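You operate a simulated robot arm through the tools that you are given. There is no shell and no other tool.

You run a simulated two-armed robot. Do the job below in one go: nothing can be reset, and whatever is moved stays where it is left.

JOB
Set insert three in the blue cradle and stone its burr off.
Fine: push the cradle jaw home before stoning; use the white stone and put it back. Set down upright: white stone. What is to be rubbed or washed off counts as gone when no trace of it is left.

It is judged by the outcome, as a careful person would: the job done as asked, and still so three seconds after it is handed in. It fails if anything else is knocked over, pushed out of place, dropped, spilled or broken.

ROBOT AND FRAMES
Two 7-joint arms with fingered hands on one trunk that stands fixed in place. Base frame: the origin is at the foot of the trunk, x ahead of it, y to its left, z up. Lengths are in mm, angles in degrees, forces in N, time in s.
The left shoulder is at [60, 126, 1457], the right one opposite. With the tool pointing down near the work surface each hand reaches from about 100 to 580 mm from the base axis, measured 20 degrees to its own side. Payload 2.5 kg a hand.
The tool frame of a hand sits at the grasp point between the pads (the TCP): z along the fingers, y along the line on which they close. The tips reach 30 mm beyond it. The gripper opens to 104 mm; its body begins 35 mm behind the TCP. The gripper is a hand of 5 fingers: y runs from the thumb to the fingers, the wrist lies at [-15, -104, -178] in the tool frame.
Orientation is that of the tool frame in the base frame, as a unit quaternion [x, y, z, w]. With the fingers straight down and the wrist toward the robot, the tool's x, y and z point along [0, 1, 0], [1, 0, 0] and [0, 0, -1] of the base frame.

CONTROLS
- The arms move only by the tool send_rows. It takes "left_increments", "right_increments" or both (then of equal length, played together; a hand with none holds still); each is a list of rows, each a list of 6 numbers: the shift along the base's x, y, z in mm, then the turn, a rotation vector about the base's x, y, z in rad. In form: [[tx, ty, tz, wx, wy, wz], ...]. A call has 1 to 20 rows; each row shifts and turns the commanded pose from where the row before left it. Rows are played at 5 a second. More than 50 mm and 8.6 degrees between two rows, and nothing of the call is played. Where a pose cannot be reached the arm comes as near as it can. A force on the tool above 50 N (or 10 N above the force at the start of the call, whichever is more), or a blocked arm, ends the call early, and 0.2 s more pass. In this call time passes only in rows, and 0.2 s behind the last. The reply holds the time, the measured pose of the TCP, the force on the tool along the base axes, the opening and the grip force, in the units named above and with some noise, with the torque about the TCP (base axes, N m) and any sound that the robot's microphone picked up.
- Cameras (640 x 400 px; columns grow to the right, rows downward): "scene" is now at [118.5, -30.5, 1657.2]; the picture's right is [-0.39, -0.92, 0.00], its down [-0.60, 0.26, -0.76] and it looks along [0.70, -0.30, -0.65] (base axes); focal length 314 px, centre (320, 200). "left" rides on the left gripper at [-80, -78, -141] in its tool frame; the picture's right is [-0.78, -0.30, 0.56], its down [0.53, -0.78, 0.33] and it looks along [0.33, 0.56, 0.76] (tool axes); focal length 247 px, centre (320, 200). "right" rides on the right gripper at [80, -78, -141] in its tool frame; the picture's right is [-0.78, 0.30, -0.56], its down [-0.53, -0.78, 0.33] and it looks along [-0.33, 0.56, 0.76] (tool axes); focal length 247 px, centre (320, 200). There is no depth. A picture from a camera that has moved, and an enlarged one, comes with that camera's place and axes in the base frame and with its lens.
- grab_frame(camera): a new picture of that camera. No time passes.
- slide_trunk(by): slides the trunk up (or, below 0, down) by that many mm; the arms and the scene camera ride with it, the base frame stays. It gives what a move gives, with no picture.
- set_fingers(index, middle, ring, little, thumb_bend, thumb_turn, hand): sets how far each is bent, from 0 (flat) to 100 (curled in); at 30 the hand is open as for a grip, at 70 the pads meet at the TCP. One left out holds its place. A second passes; each finger stops where it meets its share of the squeeze, and holds until it gets a number again. It is the only way to open and close the hand. It gives what a move gives, with no picture; readings hold the bend of each and the force on index, middle, ring, little, thumb and palm. thumb_turn goes from beside the hand (0) to across from the fingers (100), as for a grip.
- turn_head(pan, tilt): turns the head with the scene camera to pan (to the left, within 86 degrees either way) and tilt (down, from -29 to 69), counted from straight ahead of the robot. It gives what a move gives.
- inspect(camera, box): a new picture of the part [left, top, right, bottom] of that camera's present view, enlarged. No time passes.
- close_job(): hands the job in; it is judged then, once.

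Nothing tells you positions but the pictures and the camera data. Unless the task says otherwise, let go and move clear before handing in.

The tools are called as a command line: name --argument value ..., lists and objects as JSON in quotes. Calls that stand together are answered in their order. send_rows: Moves the arms, as the interface text tells. Its arguments: {"type":"object","properties":{"left_increments":{"type":"array","items":{"type":"array","items":{"type":"number"}}},"right_increments":{"type":"array","items":{"type":"array","items":{"type":"number"}}}},"required":[]} The other tools are called the same way: slide_trunk (by) moves the trunk up or down; set_fingers (index, middle, ring, little, thumb_bend, thumb_turn, hand) moves the fingers one by one; turn_head (pan, tilt) turns the head that bears the scene camera; grab_frame (camera) takes a picture; inspect (camera, box) takes an enlarged picture of a part of a camera's view; close_job () hands the job in.

At the start:

```text
time: 0.0
left_position: [531.3, -22.9, 1341.6]
left_tcp_rot: [0.707, 0.707, 0.0, 0.0]
left_contact_force: [-0.2, -0.6, 0.5]
left_torque: [0.02, -0.04, 0.01]
left_finger_gap: 103.6
left_grasp_force: 0.1
left_shape: jaw
left_bend: [30.0, 30.0, 30.0, 30.0, 30.0, 98.0]
left_finger forces: [0.0, 0.0, 0.0, 0.1, 0.0, 0.0]
right_position: [262.8, -333.5, 1207.1]
right_tcp_rot: [0.708, 0.707, 0.001, 0.0]
right_contact_force: [-0.5, 0.3, -0.4]
right_torque: [0.0, 0.0, 0.01]
right_finger_gap: 103.8
right_grasp_force: 0.0
right_shape: jaw
right_bend: [30.0, 30.0, 30.0, 30.0, 30.0, 98.0]
right_finger forces: [0.0, 0.1, 0.0, 0.1, 0.0, 0.0]
trunk travel left (down, up): [-852.0, 88.0]
head pan, tilt (commanded): [-23.0, 40.7]
```

scene: 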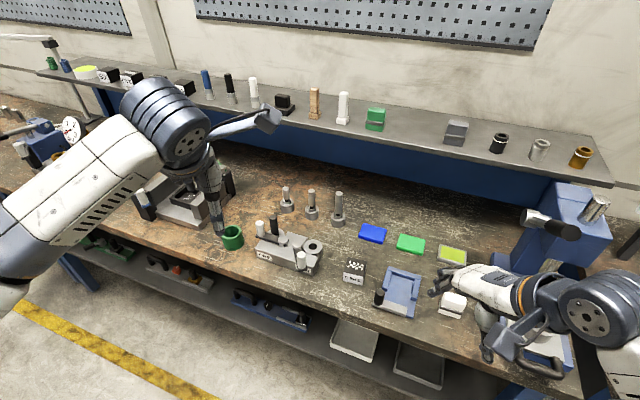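
right: 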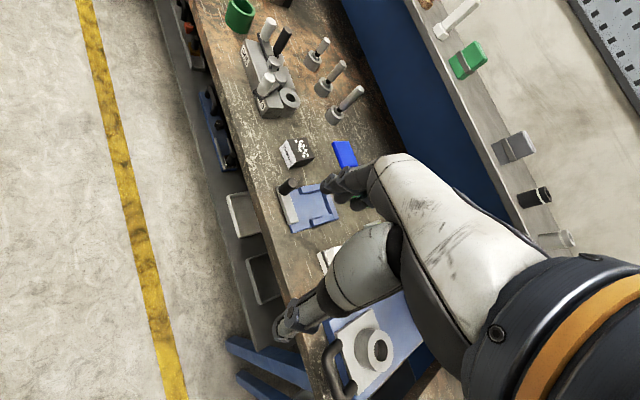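
left: 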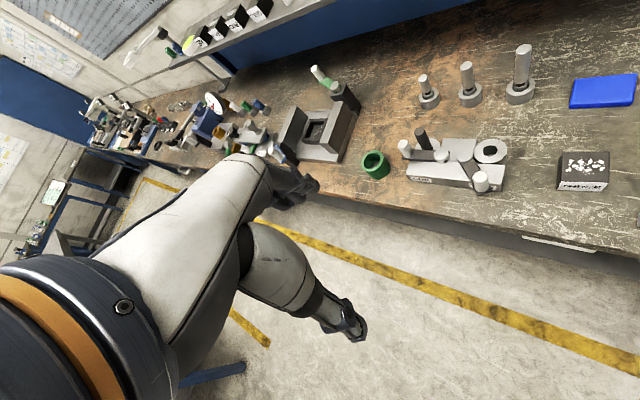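

I see a workbench with several fixtures: a blue cradle near the centre-right, three plug-like inserts, coloured stones and a white block. I'll take closer pictures to identify each item before moving.

inspect --camera "scene" --box '[240, 170, 400, 280]'

inspect --camera "scene" --box '[330, 210, 490, 320]'

inspect --camera "scene" --box '[430, 170, 640, 390]'

inspect --camera "right" --box '[220, 100, 420, 400]'

inspect --camera "left" --box '[380, 30, 640, 220]'

inspect --camera "scene" --box '[180, 60, 400, 140]'

```text
3.64 times, centred on (320, 225) of scene
camera zoom: at [118.5, -30.5, 1657.2], right [-0.39, -0.92, 0.0], down [-0.6, 0.26, -0.76], along [0.7, -0.3, -0.65], focal length 1141 px, centre (320, 109)
```

zoom: 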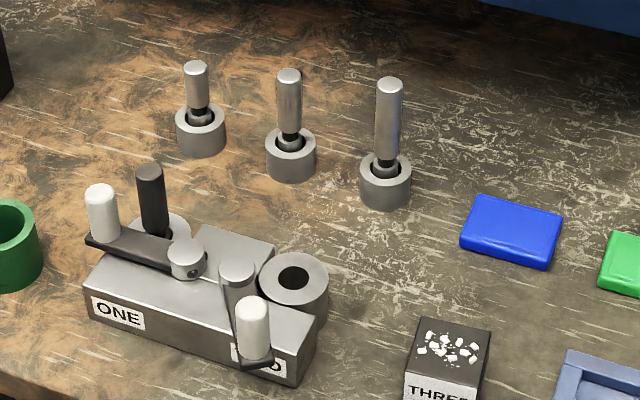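

```text
3.64 times, centred on (410, 265) of scene
camera zoom: at [118.5, -30.5, 1657.2], right [-0.39, -0.92, 0.0], down [-0.6, 0.26, -0.76], along [0.7, -0.3, -0.65], focal length 1141 px, centre (-7, -36)
```

zoom: 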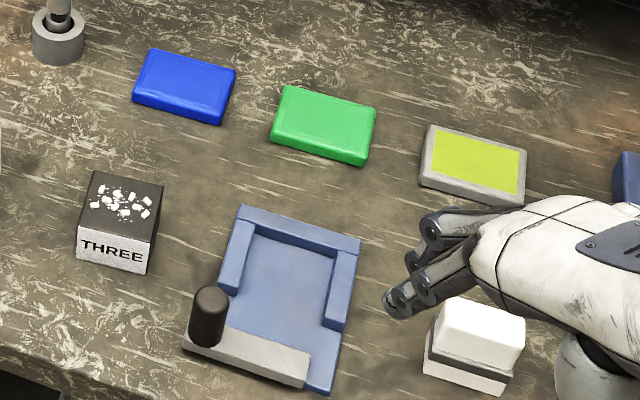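

```text
1.82 times, centred on (535, 280) of scene
camera zoom: at [118.5, -30.5, 1657.2], right [-0.39, -0.92, 0.0], down [-0.6, 0.26, -0.76], along [0.7, -0.3, -0.65], focal length 571 px, centre (-71, 54)
```

zoom: 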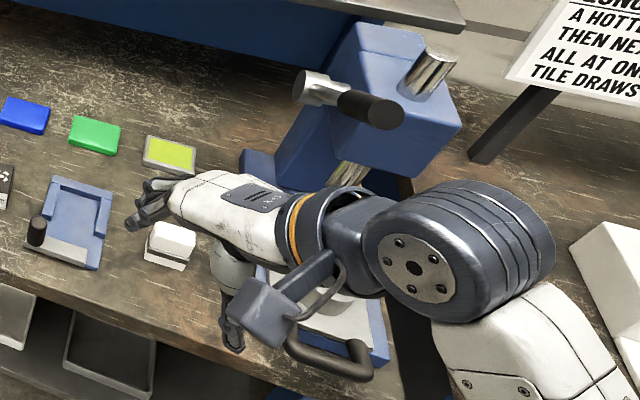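

```text
1.33 times, centred on (320, 250) of right
camera zoom: at [184.0, -253.5, 1347.8], right [0.3, -0.78, 0.56], down [-0.78, -0.53, -0.33], along [0.56, -0.33, -0.76], focal length 329 px, centre (320, 133)
```

zoom: 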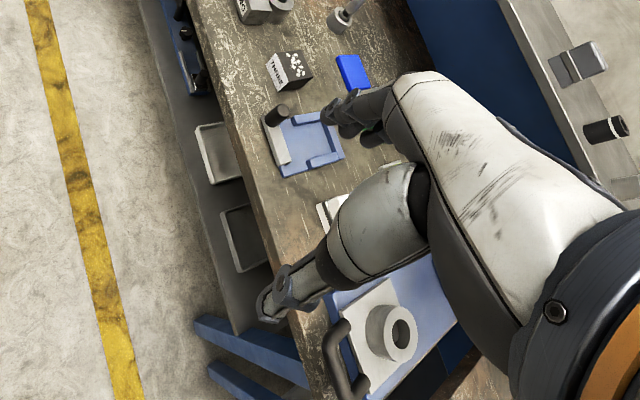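

```text
2.11 times, centred on (510, 125) of left
camera zoom: at [453.3, -102.3, 1483.2], right [-0.3, -0.78, -0.56], down [-0.78, 0.53, -0.33], along [0.56, 0.33, -0.76], focal length 520 px, centre (-80, 358)
```

zoom: 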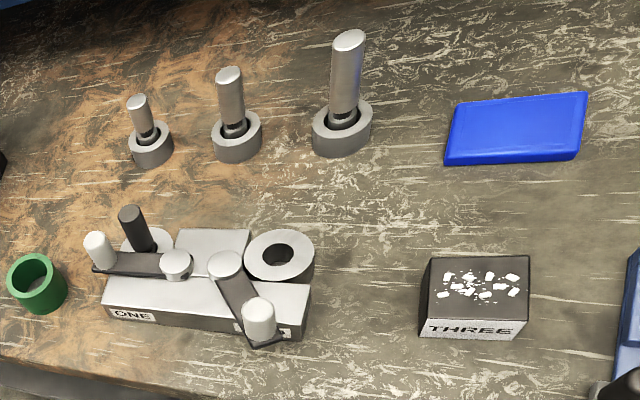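

```text
2.91 times, centred on (290, 100) of scene
camera zoom: at [118.5, -30.5, 1657.2], right [-0.39, -0.92, 0.0], down [-0.6, 0.26, -0.76], along [0.7, -0.3, -0.65], focal length 913 px, centre (407, 491)
```

zoom: 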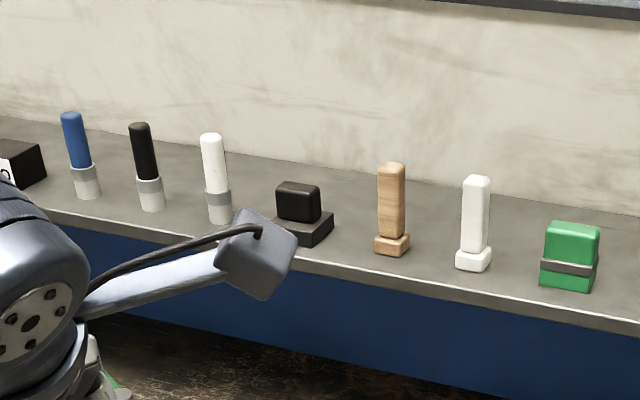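

The insert marked THREE is a dark block with white specks on top. It stands left of the blue cradle, and the white stone with the grey band is to the cradle's right. The bench runs obliquely to the base frame, with its top at about z = 880. I'll turn the head to centre on the area and look closer.

turn_head --pan -42 --tilt 50

grab_frame --camera "scene"

```text
time: 0.8
left_position: [530.5, -22.2, 1341.2]
left_tcp_rot: [0.707, 0.707, 0.0, -0.001]
left_contact_force: [-0.1, 0.5, 0.0]
left_torque: [0.01, 0.01, 0.0]
left_finger_gap: 103.6
left_grasp_force: 0.0
left_shape: jaw
left_bend: [30.0, 30.0, 30.0, 30.0, 30.0, 98.0]
left_finger forces: [0.0, 0.0, 0.0, 0.1, 0.1, 0.0]
right_position: [263.9, -333.9, 1207.3]
right_tcp_rot: [0.706, 0.708, 0.0, 0.0]
right_contact_force: [-0.4, 0.0, 0.0]
right_torque: [0.0, 0.0, 0.0]
right_finger_gap: 103.3
right_grasp_force: 0.0
right_shape: jaw
right_bend: [30.0, 30.0, 30.0, 30.0, 30.0, 98.0]
right_finger forces: [0.1, 0.0, 0.1, 0.0, 0.0, 0.0]
trunk travel left (down, up): [-852.0, 88.0]
head pan, tilt (commanded): [-42.0, 50.0]
```

```text
taken
camera scene: at [98.0, -49.0, 1644.1], right [-0.67, -0.74, 0.0], down [-0.57, 0.51, -0.64], along [0.48, -0.43, -0.77], focal length 314 px, centre (320, 200)
```

scene: 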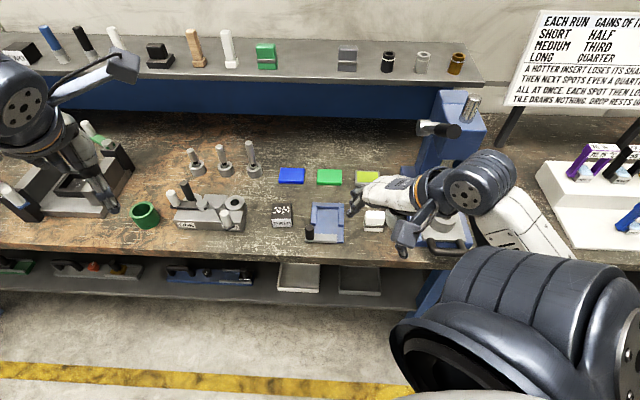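

The bench now lies square in the picture, and a poster stands at the right. I'll read the poster in case it matters and look closely at the cradle, insert and stone.

inspect --camera "scene" --box '[500, 0, 640, 110]'

inspect --camera "scene" --box '[260, 160, 400, 260]'

inspect --camera "scene" --box '[0, 20, 280, 120]'

inspect --camera "scene" --box '[520, 120, 640, 260]'

```text
3.64 times, centred on (570, 55) of scene
camera zoom: at [98.0, -49.0, 1644.1], right [-0.67, -0.74, 0.0], down [-0.57, 0.51, -0.64], along [0.48, -0.43, -0.77], focal length 1141 px, centre (-589, 727)
```

zoom: 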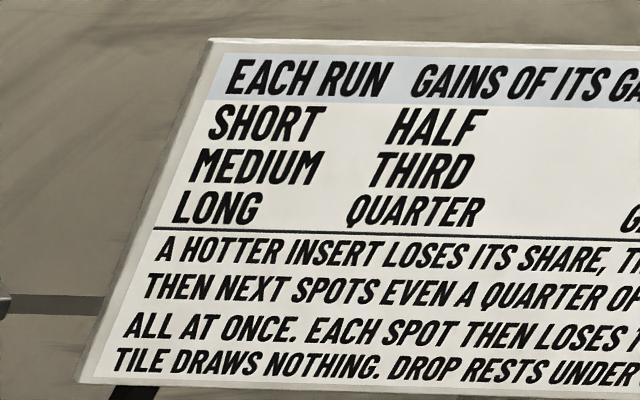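

```text
4.00 times, centred on (330, 210) of scene
camera zoom: at [98.0, -49.0, 1644.1], right [-0.67, -0.74, 0.0], down [-0.57, 0.51, -0.64], along [0.48, -0.43, -0.77], focal length 1256 px, centre (280, 160)
```

zoom: 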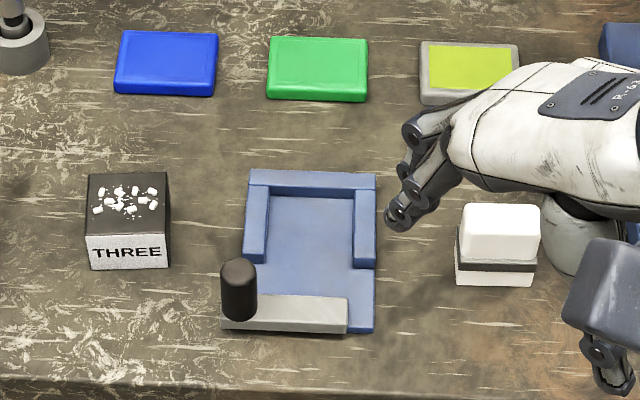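

```text
2.29 times, centred on (140, 70) of scene
camera zoom: at [98.0, -49.0, 1644.1], right [-0.67, -0.74, 0.0], down [-0.57, 0.51, -0.64], along [0.48, -0.43, -0.77], focal length 718 px, centre (731, 497)
```

zoom: 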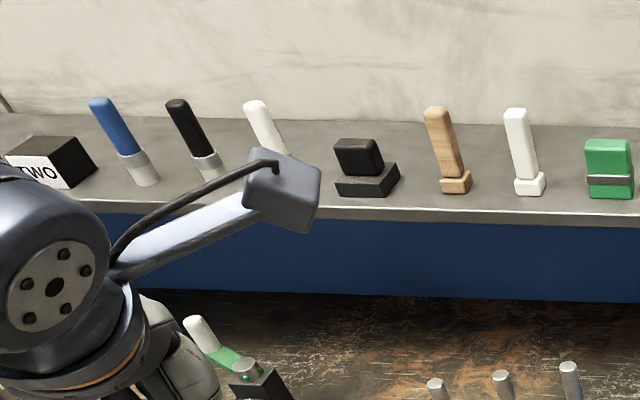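

```text
2.86 times, centred on (580, 190) of scene
camera zoom: at [98.0, -49.0, 1644.1], right [-0.67, -0.74, 0.0], down [-0.57, 0.51, -0.64], along [0.48, -0.43, -0.77], focal length 897 px, centre (-423, 229)
```

zoom: 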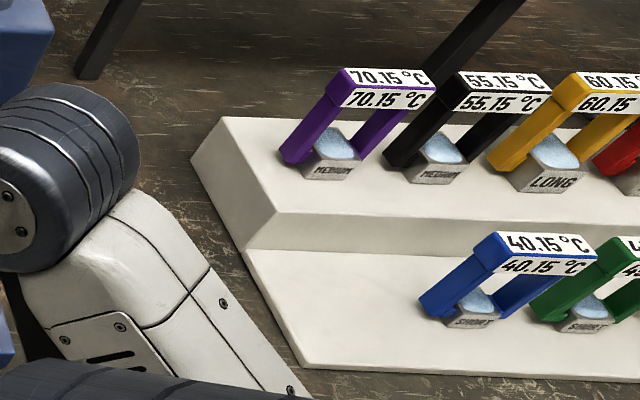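

The poster and thermometers belong to other work. Each stone-type tool has its own place, and the white stone is the banded white block to the right of the cradle. I'll lower the trunk part way for reach and a closer look, since the hands are still clear in front of the bench.

slide_trunk --by -120

grab_frame --camera "scene"

grab_frame --camera "right"

```text
time: 2.3
left_position: [531.5, -22.6, 1222.1]
left_tcp_rot: [0.707, 0.707, 0.0, -0.001]
left_contact_force: [-0.3, -0.3, -0.4]
left_torque: [0.06, -0.03, 0.01]
left_finger_gap: 103.3
left_grasp_force: 0.1
left_shape: jaw
left_bend: [30.0, 30.0, 30.0, 30.0, 30.0, 98.0]
left_finger forces: [0.1, 0.0, 0.0, 0.1, 0.0, 0.1]
right_position: [263.2, -333.2, 1087.1]
right_tcp_rot: [0.708, 0.707, 0.0, 0.0]
right_contact_force: [-0.1, 0.9, 0.7]
right_torque: [0.0, -0.02, 0.01]
right_finger_gap: 103.7
right_grasp_force: 0.1
right_shape: jaw
right_bend: [30.0, 30.0, 30.0, 30.0, 30.0, 98.0]
right_finger forces: [0.0, 0.0, 0.0, 0.0, 0.0, 0.0]
trunk travel left (down, up): [-732.0, 208.0]
head pan, tilt (commanded): [-42.0, 50.0]
```

```text
taken
camera scene: at [97.9, -49.0, 1524.1], right [-0.67, -0.74, 0.0], down [-0.57, 0.51, -0.64], along [0.48, -0.43, -0.77], focal length 314 px, centre (320, 200)
```

scene: 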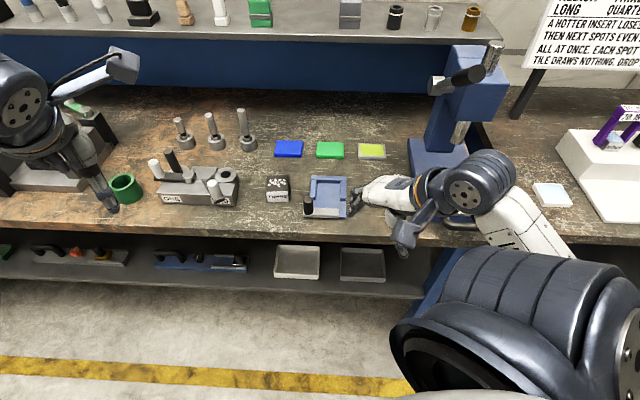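

```text
taken
camera right: at [184.0, -253.4, 1227.8], right [0.3, -0.78, 0.56], down [-0.78, -0.54, -0.33], along [0.56, -0.33, -0.76], focal length 247 px, centre (320, 200)
```

right: 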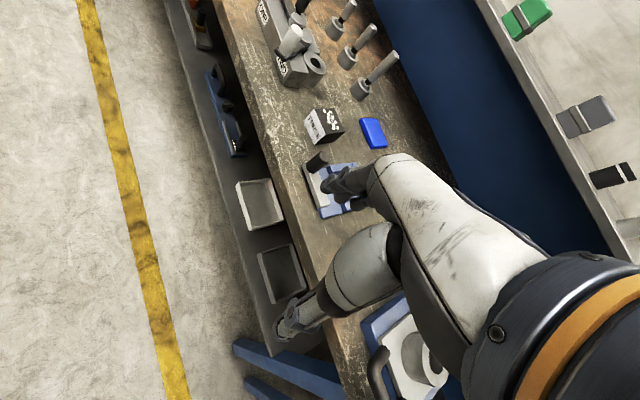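

The lower camera view gives me a stereo pair with the earlier one. I'll enlarge the work area to measure the heights and positions.

inspect --camera "scene" --box '[256, 165, 356, 228]'

inspect --camera "scene" --box '[340, 165, 440, 228]'

```text
6.35 times, centred on (306, 196) of scene
camera zoom: at [97.9, -49.0, 1524.1], right [-0.67, -0.74, 0.0], down [-0.57, 0.51, -0.64], along [0.48, -0.43, -0.77], focal length 1993 px, centre (409, 222)
```

zoom: 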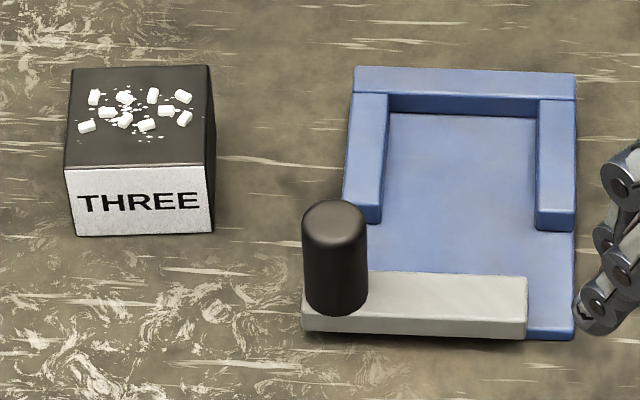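

```text
6.35 times, centred on (390, 196) of scene
camera zoom: at [97.9, -49.0, 1524.1], right [-0.67, -0.74, 0.0], down [-0.57, 0.51, -0.64], along [0.48, -0.43, -0.77], focal length 1993 px, centre (-124, 222)
```

zoom: 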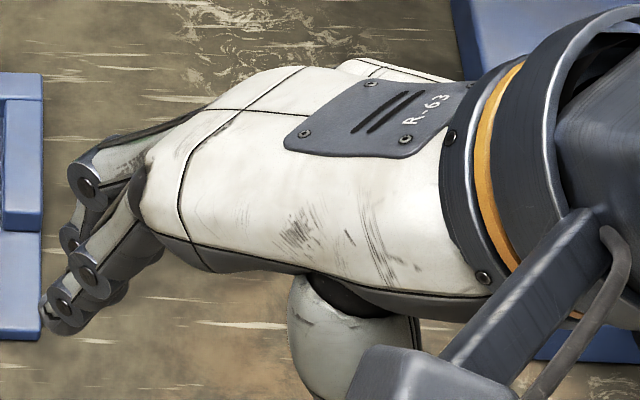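

I can see the cradle's back and side walls and the grey jaw with its black knob at the front. The jaw overhangs to the left, so I'll zoom further to learn how it travels.

inspect --camera "scene" --box '[300, 190, 350, 221]'

inspect --camera "scene" --box '[308, 170, 358, 201]'

inspect --camera "right" --box '[290, 95, 390, 158]'

inspect --camera "right" --box '[290, 150, 390, 213]'

```text
12.80 times, centred on (325, 206) of scene
camera zoom: at [97.9, -49.0, 1524.1], right [-0.67, -0.74, 0.0], down [-0.57, 0.51, -0.64], along [0.48, -0.43, -0.77], focal length 4018 px, centre (256, 130)
```

zoom: 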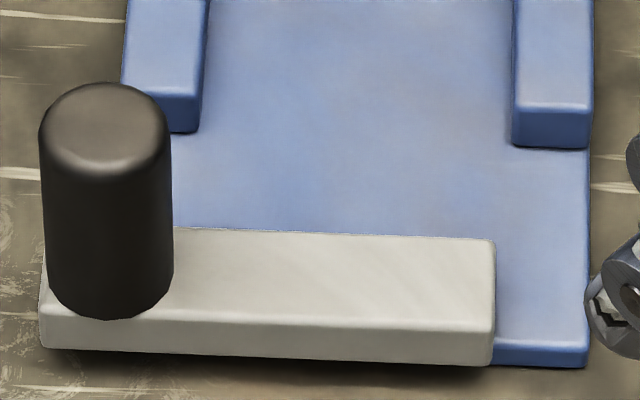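

```text
12.80 times, centred on (333, 186) of scene
camera zoom: at [97.9, -49.0, 1524.1], right [-0.67, -0.74, 0.0], down [-0.57, 0.51, -0.64], along [0.48, -0.43, -0.77], focal length 4018 px, centre (154, 386)
```

zoom: 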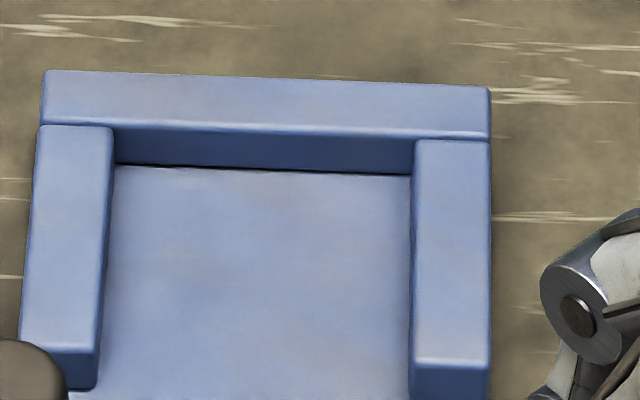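

```text
6.35 times, centred on (340, 126) of right
camera zoom: at [184.0, -253.4, 1227.8], right [0.3, -0.78, 0.56], down [-0.78, -0.54, -0.33], along [0.56, -0.33, -0.76], focal length 1568 px, centre (193, 667)
```

zoom: 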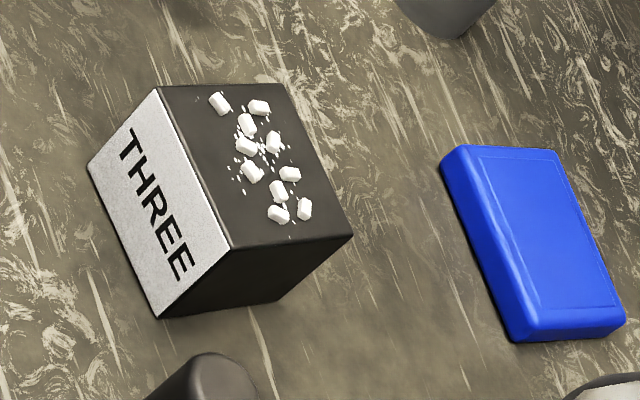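

```text
6.35 times, centred on (340, 182) of right
camera zoom: at [184.0, -253.4, 1227.8], right [0.3, -0.78, 0.56], down [-0.78, -0.54, -0.33], along [0.56, -0.33, -0.76], focal length 1568 px, centre (193, 318)
```

zoom: 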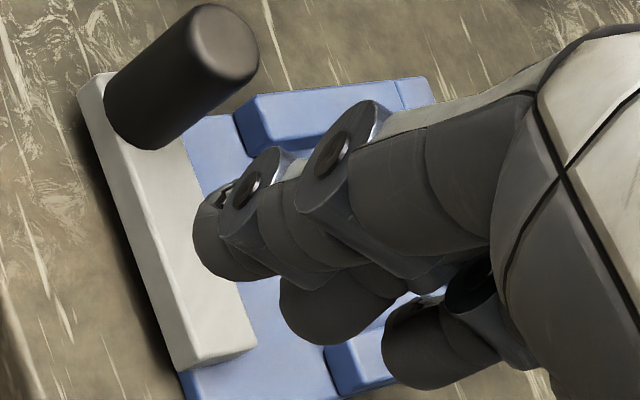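

The jaw is a bar of about 90 mm resting on the cradle's front edge, with its knob at the left end, and the pocket is about 65 mm square. I'll swing the right hand square to the bench, above and right of the cradle, so its camera sees the cradle and insert up close.

send_rows --right_increments '[[10, -15, 14, 0, 0, -0.096], [16, -19, 14, 0, 0, -0.096], [16, -19, 14, 0, 0, -0.096], [16, -19, 12, 0, 0, -0.096], [16, -19, 10, 0, 0, -0.096], [16, -19, 8, 0, 0, -0.096], [16, -19, 8, 0, 0, -0.096], [16, -19, 8, 0, 0, -0.096]]'

grab_frame --camera "right"

grab_frame --camera "scene"

```text
time: 4.1
left_position: [531.2, -22.0, 1221.5]
left_tcp_rot: [0.707, 0.707, 0.0, 0.0]
left_contact_force: [-0.4, -0.7, -0.4]
left_torque: [0.03, -0.01, -0.01]
left_finger_gap: 103.4
left_grasp_force: 0.0
left_shape: jaw
left_bend: [30.0, 30.0, 30.0, 30.0, 30.0, 98.0]
left_finger forces: [0.1, 0.0, 0.0, 0.0, 0.1, 0.0]
right_position: [384.7, -480.2, 1174.6]
right_tcp_rot: [0.921, 0.39, 0.0, 0.0]
right_contact_force: [-0.3, -0.5, 0.1]
right_torque: [0.01, 0.01, -0.02]
right_finger_gap: 103.7
right_grasp_force: 0.0
right_shape: jaw
right_bend: [30.0, 30.0, 30.0, 30.0, 30.0, 98.0]
right_finger forces: [0.1, 0.0, 0.0, 0.0, 0.0, 0.1]
trunk travel left (down, up): [-732.0, 208.0]
head pan, tilt (commanded): [-42.0, 50.0]
```

```text
taken
camera right: at [383.1, -369.4, 1314.8], right [-0.33, -0.76, 0.56], down [-0.93, 0.16, -0.33], along [0.17, -0.63, -0.76], focal length 247 px, centre (320, 200)
```

right: 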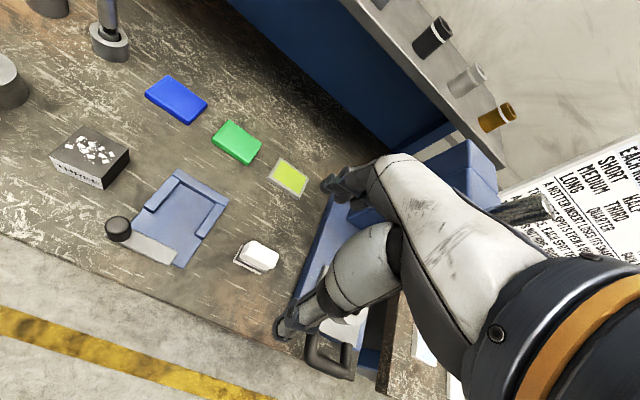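

```text
taken
camera scene: at [98.2, -49.1, 1524.1], right [-0.67, -0.74, 0.0], down [-0.57, 0.51, -0.64], along [0.48, -0.43, -0.77], focal length 314 px, centre (320, 200)
```

scene: 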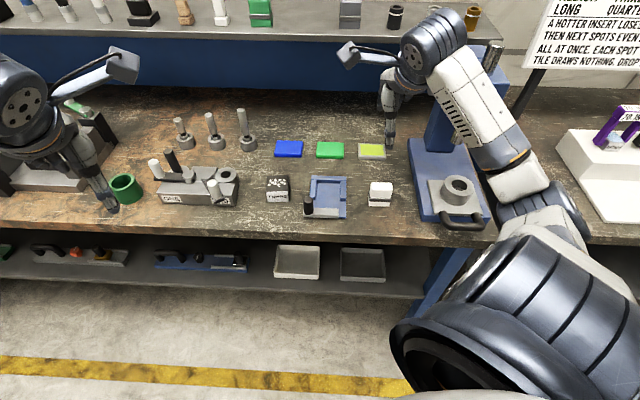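

The right hand is now square to the bench, and the stone, cradle and insert are all in view. I'll zoom in on each from both cameras to measure them.

inspect --camera "scene" --box '[355, 170, 405, 201]'

inspect --camera "scene" --box '[355, 185, 405, 216]'

inspect --camera "right" --box '[215, 215, 295, 265]'

inspect --camera "right" --box '[95, 160, 235, 275]'

inspect --camera "right" --box '[40, 115, 140, 200]'

```text
12.80 times, centred on (380, 186) of scene
camera zoom: at [98.2, -49.1, 1524.1], right [-0.67, -0.74, 0.0], down [-0.57, 0.51, -0.64], along [0.48, -0.43, -0.77], focal length 4018 px, centre (-448, 386)
```

zoom: 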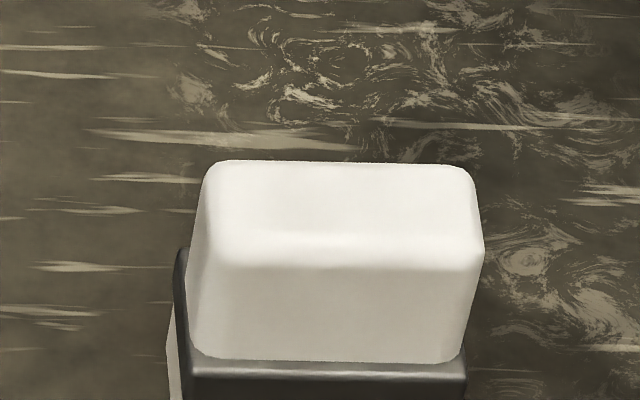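

```text
12.80 times, centred on (380, 200) of scene
camera zoom: at [98.2, -49.1, 1524.1], right [-0.67, -0.74, 0.0], down [-0.57, 0.51, -0.64], along [0.48, -0.43, -0.77], focal length 4018 px, centre (-448, 194)
```

zoom: 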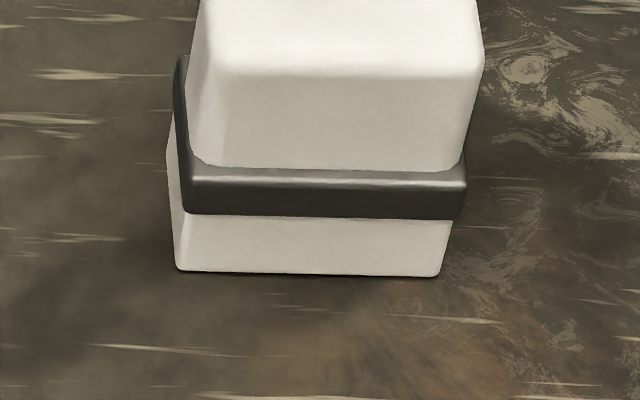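

```text
8.00 times, centred on (255, 240) of right
camera zoom: at [383.1, -369.4, 1314.8], right [-0.33, -0.76, 0.56], down [-0.93, 0.16, -0.33], along [0.17, -0.63, -0.76], focal length 1976 px, centre (840, -120)
```

zoom: 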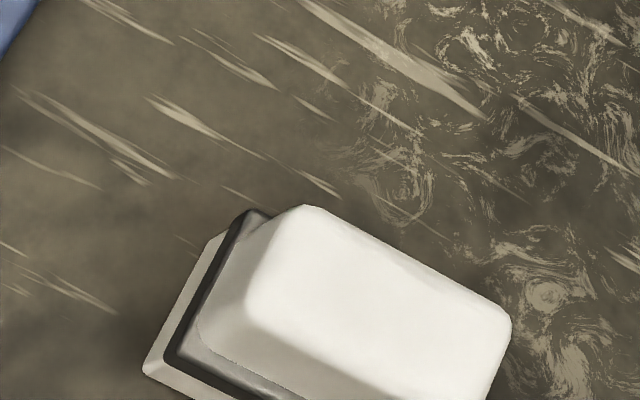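

```text
3.48 times, centred on (165, 218) of right
camera zoom: at [383.1, -369.4, 1314.8], right [-0.33, -0.76, 0.56], down [-0.93, 0.16, -0.33], along [0.17, -0.63, -0.76], focal length 859 px, centre (859, 139)
```

zoom: 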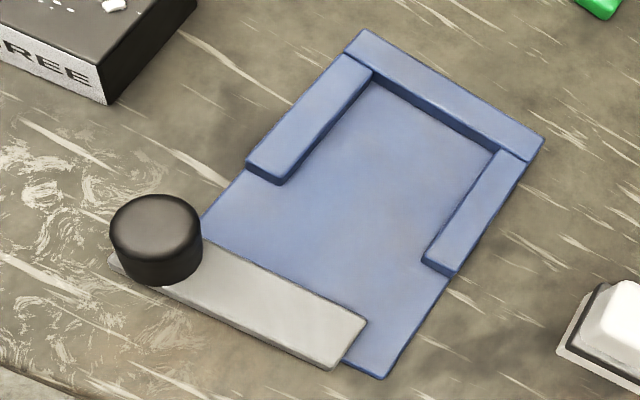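

```text
4.71 times, centred on (90, 158) of right
camera zoom: at [383.1, -369.4, 1314.8], right [-0.33, -0.76, 0.56], down [-0.93, 0.16, -0.33], along [0.17, -0.63, -0.76], focal length 1162 px, centre (1402, 400)
```

zoom: 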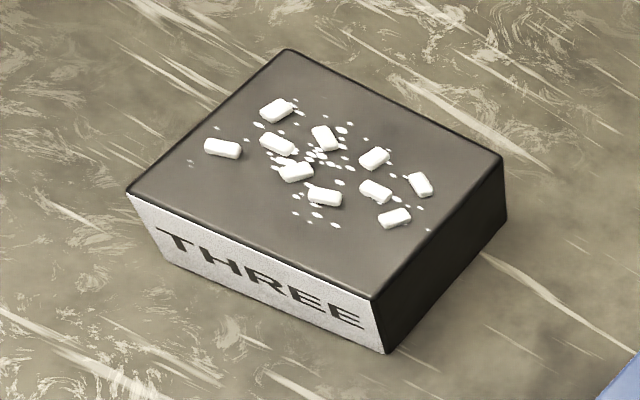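

Stereo puts the bench top near z = 862 and the insert's top near 907. The insert is about 60 × 60 × 45 mm and is turned a few degrees from the cradle. I'll lower the trunk some more for reach, since both hands stay well above the bench, and then re-measure.

slide_trunk --by -110

grab_frame --camera "scene"

grab_frame --camera "right"

```text
time: 5.5
left_position: [531.1, -21.9, 1111.6]
left_tcp_rot: [0.707, 0.707, 0.0, -0.001]
left_contact_force: [0.1, 0.0, 0.7]
left_torque: [0.04, -0.01, 0.0]
left_finger_gap: 103.6
left_grasp_force: 0.1
left_shape: jaw
left_bend: [30.0, 30.0, 30.0, 30.0, 30.0, 98.0]
left_finger forces: [0.1, 0.1, 0.0, 0.0, 0.0, 0.1]
right_position: [383.8, -479.7, 1064.6]
right_tcp_rot: [0.92, 0.391, 0.001, 0.0]
right_contact_force: [-0.6, 1.0, 0.6]
right_torque: [0.01, -0.03, 0.02]
right_finger_gap: 103.5
right_grasp_force: 0.1
right_shape: jaw
right_bend: [30.0, 30.0, 30.0, 30.0, 30.0, 98.0]
right_finger forces: [0.0, 0.0, 0.0, 0.0, 0.1, 0.1]
trunk travel left (down, up): [-622.0, 318.0]
head pan, tilt (commanded): [-42.0, 50.0]
```

```text
taken
camera scene: at [97.8, -49.0, 1414.1], right [-0.67, -0.74, 0.0], down [-0.57, 0.51, -0.64], along [0.48, -0.43, -0.77], focal length 314 px, centre (320, 200)
```

scene: 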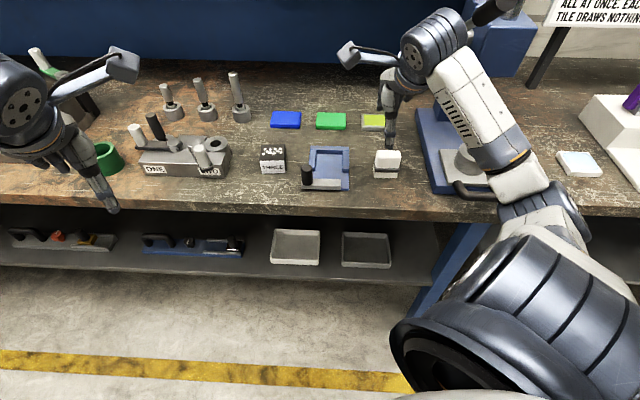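

```text
taken
camera right: at [382.4, -369.0, 1205.0], right [-0.33, -0.76, 0.56], down [-0.93, 0.15, -0.33], along [0.17, -0.63, -0.76], focal length 247 px, centre (320, 200)
```

right: 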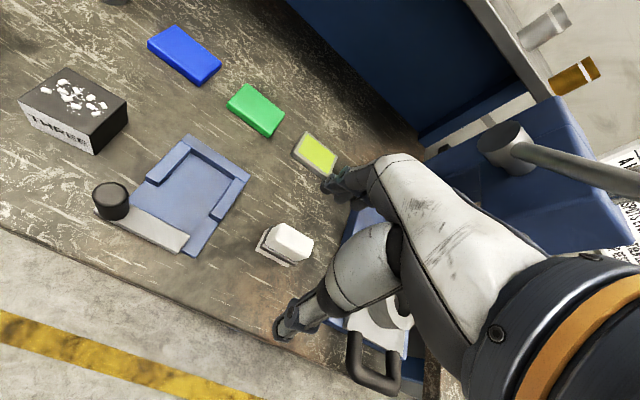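

The work area now sits near the middle of the scene view. I'll enlarge it for a wide-baseline comparison.

inspect --camera "scene" --box '[250, 132, 330, 182]'

inspect --camera "scene" --box '[295, 140, 375, 190]'

inspect --camera "scene" --box '[350, 140, 430, 190]'

inspect --camera "right" --box '[0, 50, 160, 150]'

inspect --camera "right" --box '[80, 120, 256, 270]'

inspect --camera "right" --box '[230, 200, 340, 280]'

```text
8.00 times, centred on (290, 157) of scene
camera zoom: at [97.8, -49.0, 1414.1], right [-0.67, -0.74, 0.0], down [-0.57, 0.51, -0.64], along [0.48, -0.43, -0.77], focal length 2511 px, centre (560, 544)
```

zoom: 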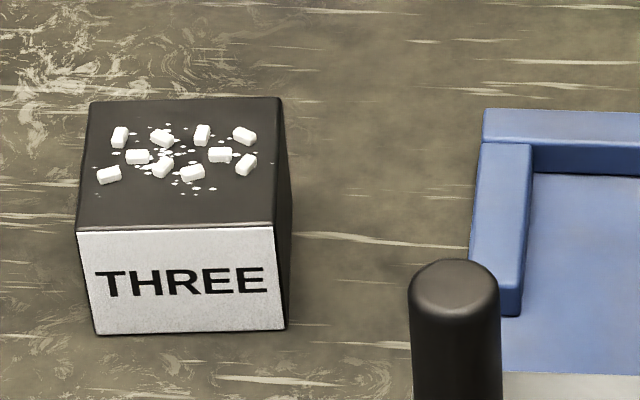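

```text
8.00 times, centred on (335, 165) of scene
camera zoom: at [97.8, -49.0, 1414.1], right [-0.67, -0.74, 0.0], down [-0.57, 0.51, -0.64], along [0.48, -0.43, -0.77], focal length 2511 px, centre (200, 480)
```

zoom: 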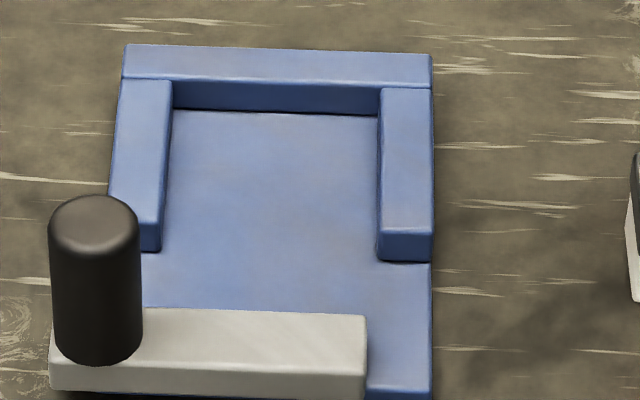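

```text
8.00 times, centred on (390, 165) of scene
camera zoom: at [97.8, -49.0, 1414.1], right [-0.67, -0.74, 0.0], down [-0.57, 0.51, -0.64], along [0.48, -0.43, -0.77], focal length 2511 px, centre (-240, 480)
```

zoom: 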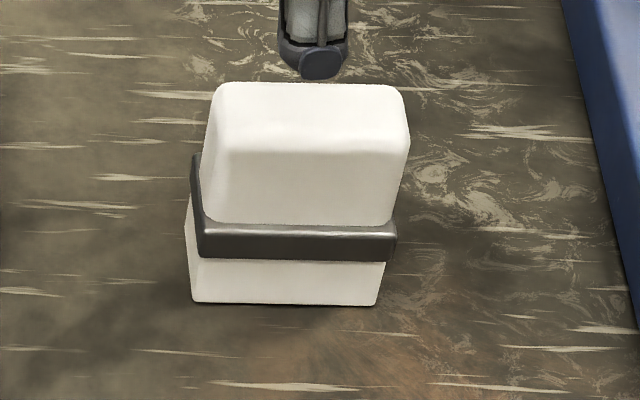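

```text
4.00 times, centred on (80, 100) of right
camera zoom: at [382.4, -369.0, 1205.0], right [-0.33, -0.76, 0.56], down [-0.93, 0.15, -0.33], along [0.17, -0.63, -0.76], focal length 988 px, centre (1280, 600)
```

zoom: 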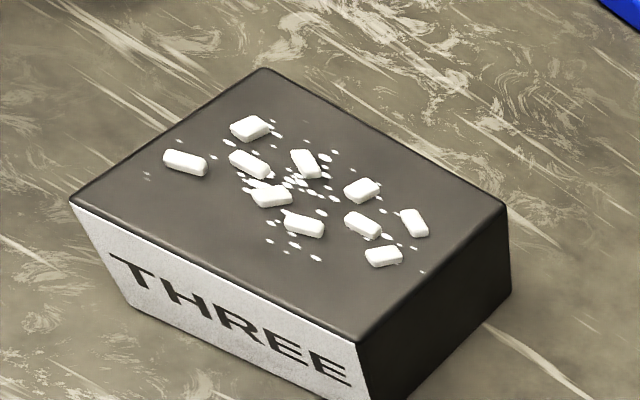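

```text
2.67 times, centred on (168, 195) of right
camera zoom: at [382.4, -369.0, 1205.0], right [-0.33, -0.76, 0.56], down [-0.93, 0.15, -0.33], along [0.17, -0.63, -0.76], focal length 659 px, centre (725, 213)
```

zoom: 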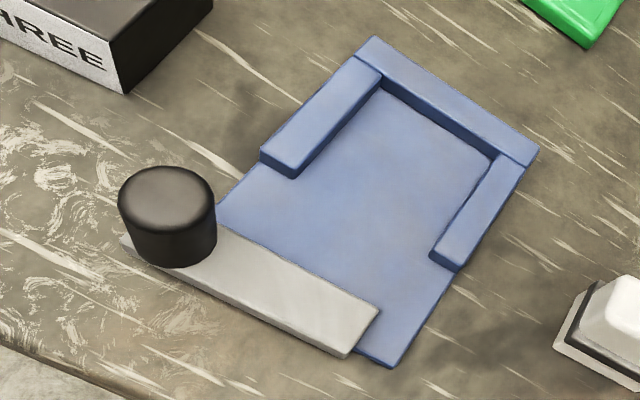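

```text
5.00 times, centred on (285, 240) of right
camera zoom: at [382.4, -369.0, 1205.0], right [-0.33, -0.76, 0.56], down [-0.93, 0.15, -0.33], along [0.17, -0.63, -0.76], focal length 1235 px, centre (495, 0)
```

zoom: 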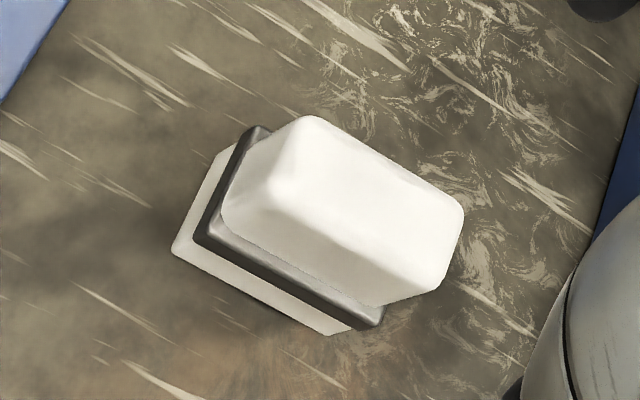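

With the wider baseline I get the bench at z ≈ 861 and the insert centred near (604, −350), turned to a heading of about −39.6°. The cradle pocket is centred near (514, −454) at heading −44.3°, with its floor near 868 and walls near 880. The stone is near (401, −539). I'll move the right hand above the insert and check alignment before going down.

send_rows --right_increments '[[22, 13, -3, 0, 0, 0.008], [22, 13, -3, 0, 0, 0.008], [22, 13, -3, 0, 0, 0.008], [22, 13, -3, 0, 0, 0.008], [22, 13, -6, 0, 0, 0.008], [22, 13, -6, 0, 0, 0.008], [22, 13, -6, 0, 0, 0.008], [22, 13, -8, 0, 0, 0.008], [22, 13, -8, 0, 0, 0.008], [22, 13, -8, 0, 0, 0.008]]'

grab_frame --camera "scene"

grab_frame --camera "right"

grab_frame --camera "left"

```text
time: 7.7
left_position: [531.8, -21.4, 1112.5]
left_tcp_rot: [0.707, 0.707, 0.0, 0.001]
left_contact_force: [0.0, -0.1, 1.0]
left_torque: [0.0, -0.01, -0.03]
left_finger_gap: 103.7
left_grasp_force: 0.1
left_shape: jaw
left_bend: [30.0, 30.0, 30.0, 30.0, 30.0, 98.0]
left_finger forces: [0.0, 0.0, 0.0, 0.1, 0.0, 0.1]
right_position: [605.3, -350.2, 1010.7]
right_tcp_rot: [0.903, 0.429, 0.0, 0.001]
right_contact_force: [0.5, 0.4, 0.0]
right_torque: [0.01, 0.02, -0.02]
right_finger_gap: 103.7
right_grasp_force: 0.0
right_shape: jaw
right_bend: [30.0, 30.0, 30.0, 30.0, 30.0, 98.0]
right_finger forces: [0.0, 0.0, 0.1, 0.1, 0.0, 0.0]
trunk travel left (down, up): [-622.0, 318.0]
head pan, tilt (commanded): [-42.0, 50.0]
```

```text
taken
camera scene: at [98.2, -48.8, 1414.1], right [-0.67, -0.74, 0.0], down [-0.57, 0.51, -0.64], along [0.48, -0.43, -0.77], focal length 314 px, centre (320, 200)
```

scene: 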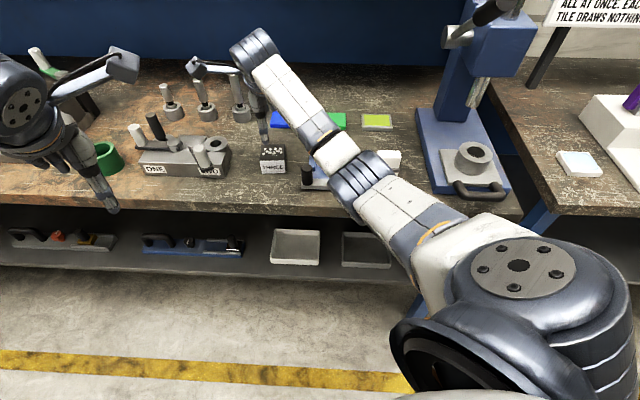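

```text
taken
camera right: at [594.5, -239.4, 1151.7], right [-0.26, -0.79, 0.56], down [-0.94, 0.08, -0.33], along [0.22, -0.61, -0.76], focal length 247 px, centre (320, 200)
```

right: 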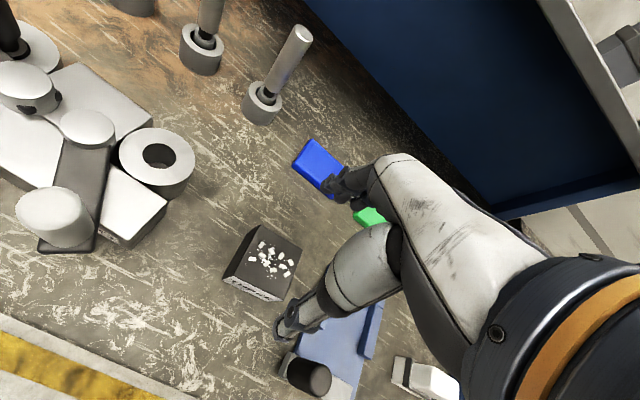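

```text
taken
camera left: at [453.5, -102.0, 1253.1], right [-0.3, -0.78, -0.56], down [-0.78, 0.53, -0.33], along [0.56, 0.33, -0.76], focal length 247 px, centre (320, 200)
```

left: 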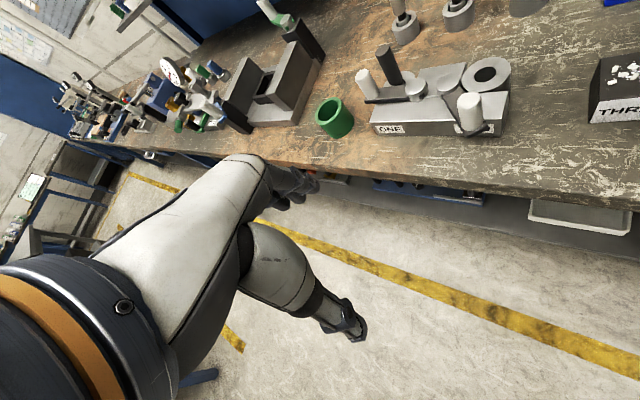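

The hand is above the insert, and the insert's top projects close to where a point straight below the grasp point should be. I'll zoom in to measure the remaining offset.

inspect --camera "right" --box '[210, 210, 320, 310]'

inspect --camera "scene" --box '[235, 80, 335, 180]'

```text
4.00 times, centred on (265, 260) of right
camera zoom: at [594.5, -239.4, 1151.7], right [-0.26, -0.79, 0.56], down [-0.94, 0.08, -0.33], along [0.22, -0.61, -0.76], focal length 988 px, centre (540, -40)
```

zoom: 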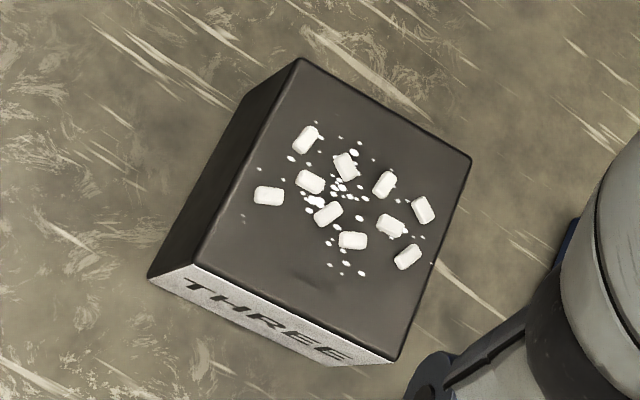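

```text
4.00 times, centred on (285, 130) of scene
camera zoom: at [98.2, -48.8, 1414.1], right [-0.67, -0.74, 0.0], down [-0.57, 0.51, -0.64], along [0.48, -0.43, -0.77], focal length 1256 px, centre (460, 480)
```

zoom: 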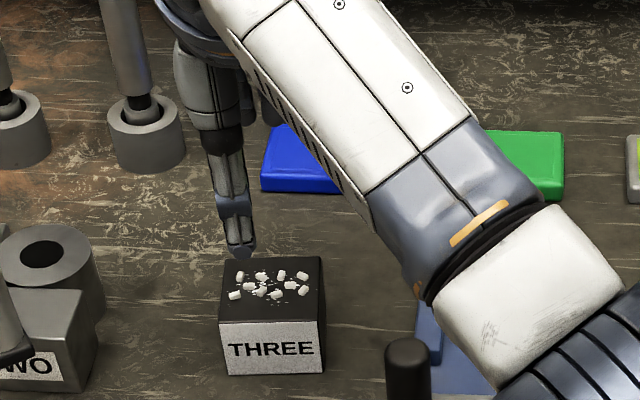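

The insert's top is centred under the hand within about 1 mm, and the yaw matches. I'll lower so the fingertips reach about 27 mm below the insert's top.

send_rows --right_increments '[[0, 0, -20, 0, 0, 0], [0, 0, -20, 0, 0, 0], [0, 0, -20, 0, 0, 0], [0, 0, -15, 0, 0, 0], [0, 0, -12, 0, 0, 0], [0, 0, -9, 0, 0, 0], [0, 0, -6, 0, 0, 0]]'

grab_frame --camera "right"

grab_frame --camera "scene"

```text
time: 9.3
left_position: [529.9, -21.6, 1111.0]
left_tcp_rot: [0.707, 0.708, 0.001, 0.0]
left_contact_force: [-0.6, -0.4, -0.3]
left_torque: [-0.02, -0.03, 0.0]
left_finger_gap: 103.4
left_grasp_force: 0.1
left_shape: jaw
left_bend: [30.0, 30.0, 30.0, 30.0, 30.0, 98.0]
left_finger forces: [0.1, 0.0, 0.0, 0.0, 0.1, 0.0]
right_position: [605.1, -349.8, 908.4]
right_tcp_rot: [0.904, 0.427, 0.0, 0.0]
right_contact_force: [0.2, 0.0, 0.4]
right_torque: [0.01, -0.02, 0.0]
right_finger_gap: 103.7
right_grasp_force: 0.0
right_shape: jaw
right_bend: [30.0, 30.0, 30.0, 30.0, 30.0, 98.0]
right_finger forces: [0.0, 0.1, 0.0, 0.1, 0.0, 0.0]
trunk travel left (down, up): [-622.0, 318.0]
head pan, tilt (commanded): [-42.0, 50.0]
```

```text
taken
camera right: at [594.2, -239.5, 1050.0], right [-0.26, -0.79, 0.56], down [-0.94, 0.08, -0.33], along [0.22, -0.61, -0.76], focal length 247 px, centre (320, 200)
```

right: 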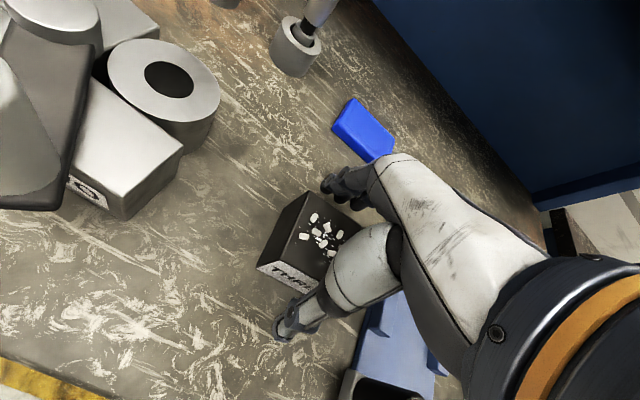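

```text
taken
camera scene: at [97.9, -49.0, 1414.1], right [-0.67, -0.74, 0.0], down [-0.57, 0.51, -0.64], along [0.48, -0.43, -0.77], focal length 314 px, centre (320, 200)
```

scene: 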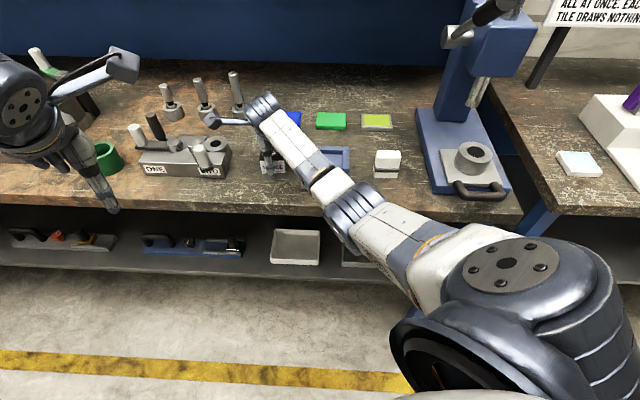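

The insert lies between fingers and thumb with no contact forces yet. Closing the hand on it.

set_fingers --hand "right" --index 60 --middle 60 --ring 60 --little 60 --thumb_bend 60

inspect --camera "right" --box '[230, 140, 430, 360]'

```text
time: 10.3
left_position: [531.3, -22.9, 1113.1]
left_tcp_rot: [0.707, 0.707, -0.001, 0.0]
left_contact_force: [0.3, -0.5, -1.0]
left_torque: [-0.01, 0.0, 0.02]
left_finger_gap: 103.8
left_grasp_force: 0.0
left_shape: jaw
left_bend: [30.0, 30.0, 30.0, 30.0, 30.0, 98.0]
left_finger forces: [0.0, 0.0, 0.0, 0.0, 0.0, 0.0]
right_position: [604.3, -351.0, 910.0]
right_tcp_rot: [0.904, 0.427, 0.001, 0.001]
right_contact_force: [1.7, -4.5, 1.4]
right_torque: [-0.31, -0.24, -0.01]
right_finger_gap: 56.7
right_grasp_force: 17.8
right_shape: fingers
right_bend: [51.0, 53.0, 54.0, 60.0, 49.0, 95.0]
right_finger forces: [8.3, 6.5, 5.2, 0.1, 15.4, 0.0]
trunk travel left (down, up): [-622.0, 318.0]
head pan, tilt (commanded): [-42.0, 50.0]
```

```text
1.82 times, centred on (330, 250) of right
camera zoom: at [594.4, -240.0, 1050.1], right [-0.26, -0.79, 0.56], down [-0.94, 0.08, -0.33], along [0.22, -0.61, -0.76], focal length 449 px, centre (302, 109)
```

zoom: 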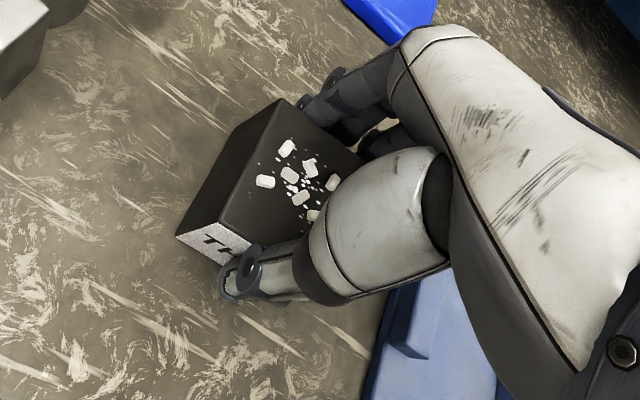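

The thumb and three fingers hold the insert, and the little finger misses its edge. I'll squeeze a bit firmer and check the force before lifting.

set_fingers --hand "right" --index 75 --middle 75 --ring 75 --thumb_bend 75

```text
time: 11.3
left_position: [530.5, -21.4, 1112.9]
left_tcp_rot: [0.708, 0.707, 0.0, 0.0]
left_contact_force: [0.3, 0.5, -0.3]
left_torque: [0.03, -0.01, 0.0]
left_finger_gap: 103.6
left_grasp_force: 0.0
left_shape: jaw
left_bend: [30.0, 30.0, 30.0, 30.0, 30.0, 98.0]
left_finger forces: [0.0, 0.0, 0.0, 0.1, 0.0, 0.0]
right_position: [604.9, -349.9, 909.7]
right_tcp_rot: [0.904, 0.427, 0.0, 0.0]
right_contact_force: [0.4, -0.5, -0.6]
right_torque: [-0.32, -0.17, 0.07]
right_finger_gap: 55.1
right_grasp_force: 26.2
right_shape: fingers
right_bend: [51.0, 55.0, 56.0, 60.0, 56.0, 94.0]
right_finger forces: [9.9, 8.5, 7.7, 0.0, 26.4, 0.0]
trunk travel left (down, up): [-622.0, 318.0]
head pan, tilt (commanded): [-42.0, 50.0]
```

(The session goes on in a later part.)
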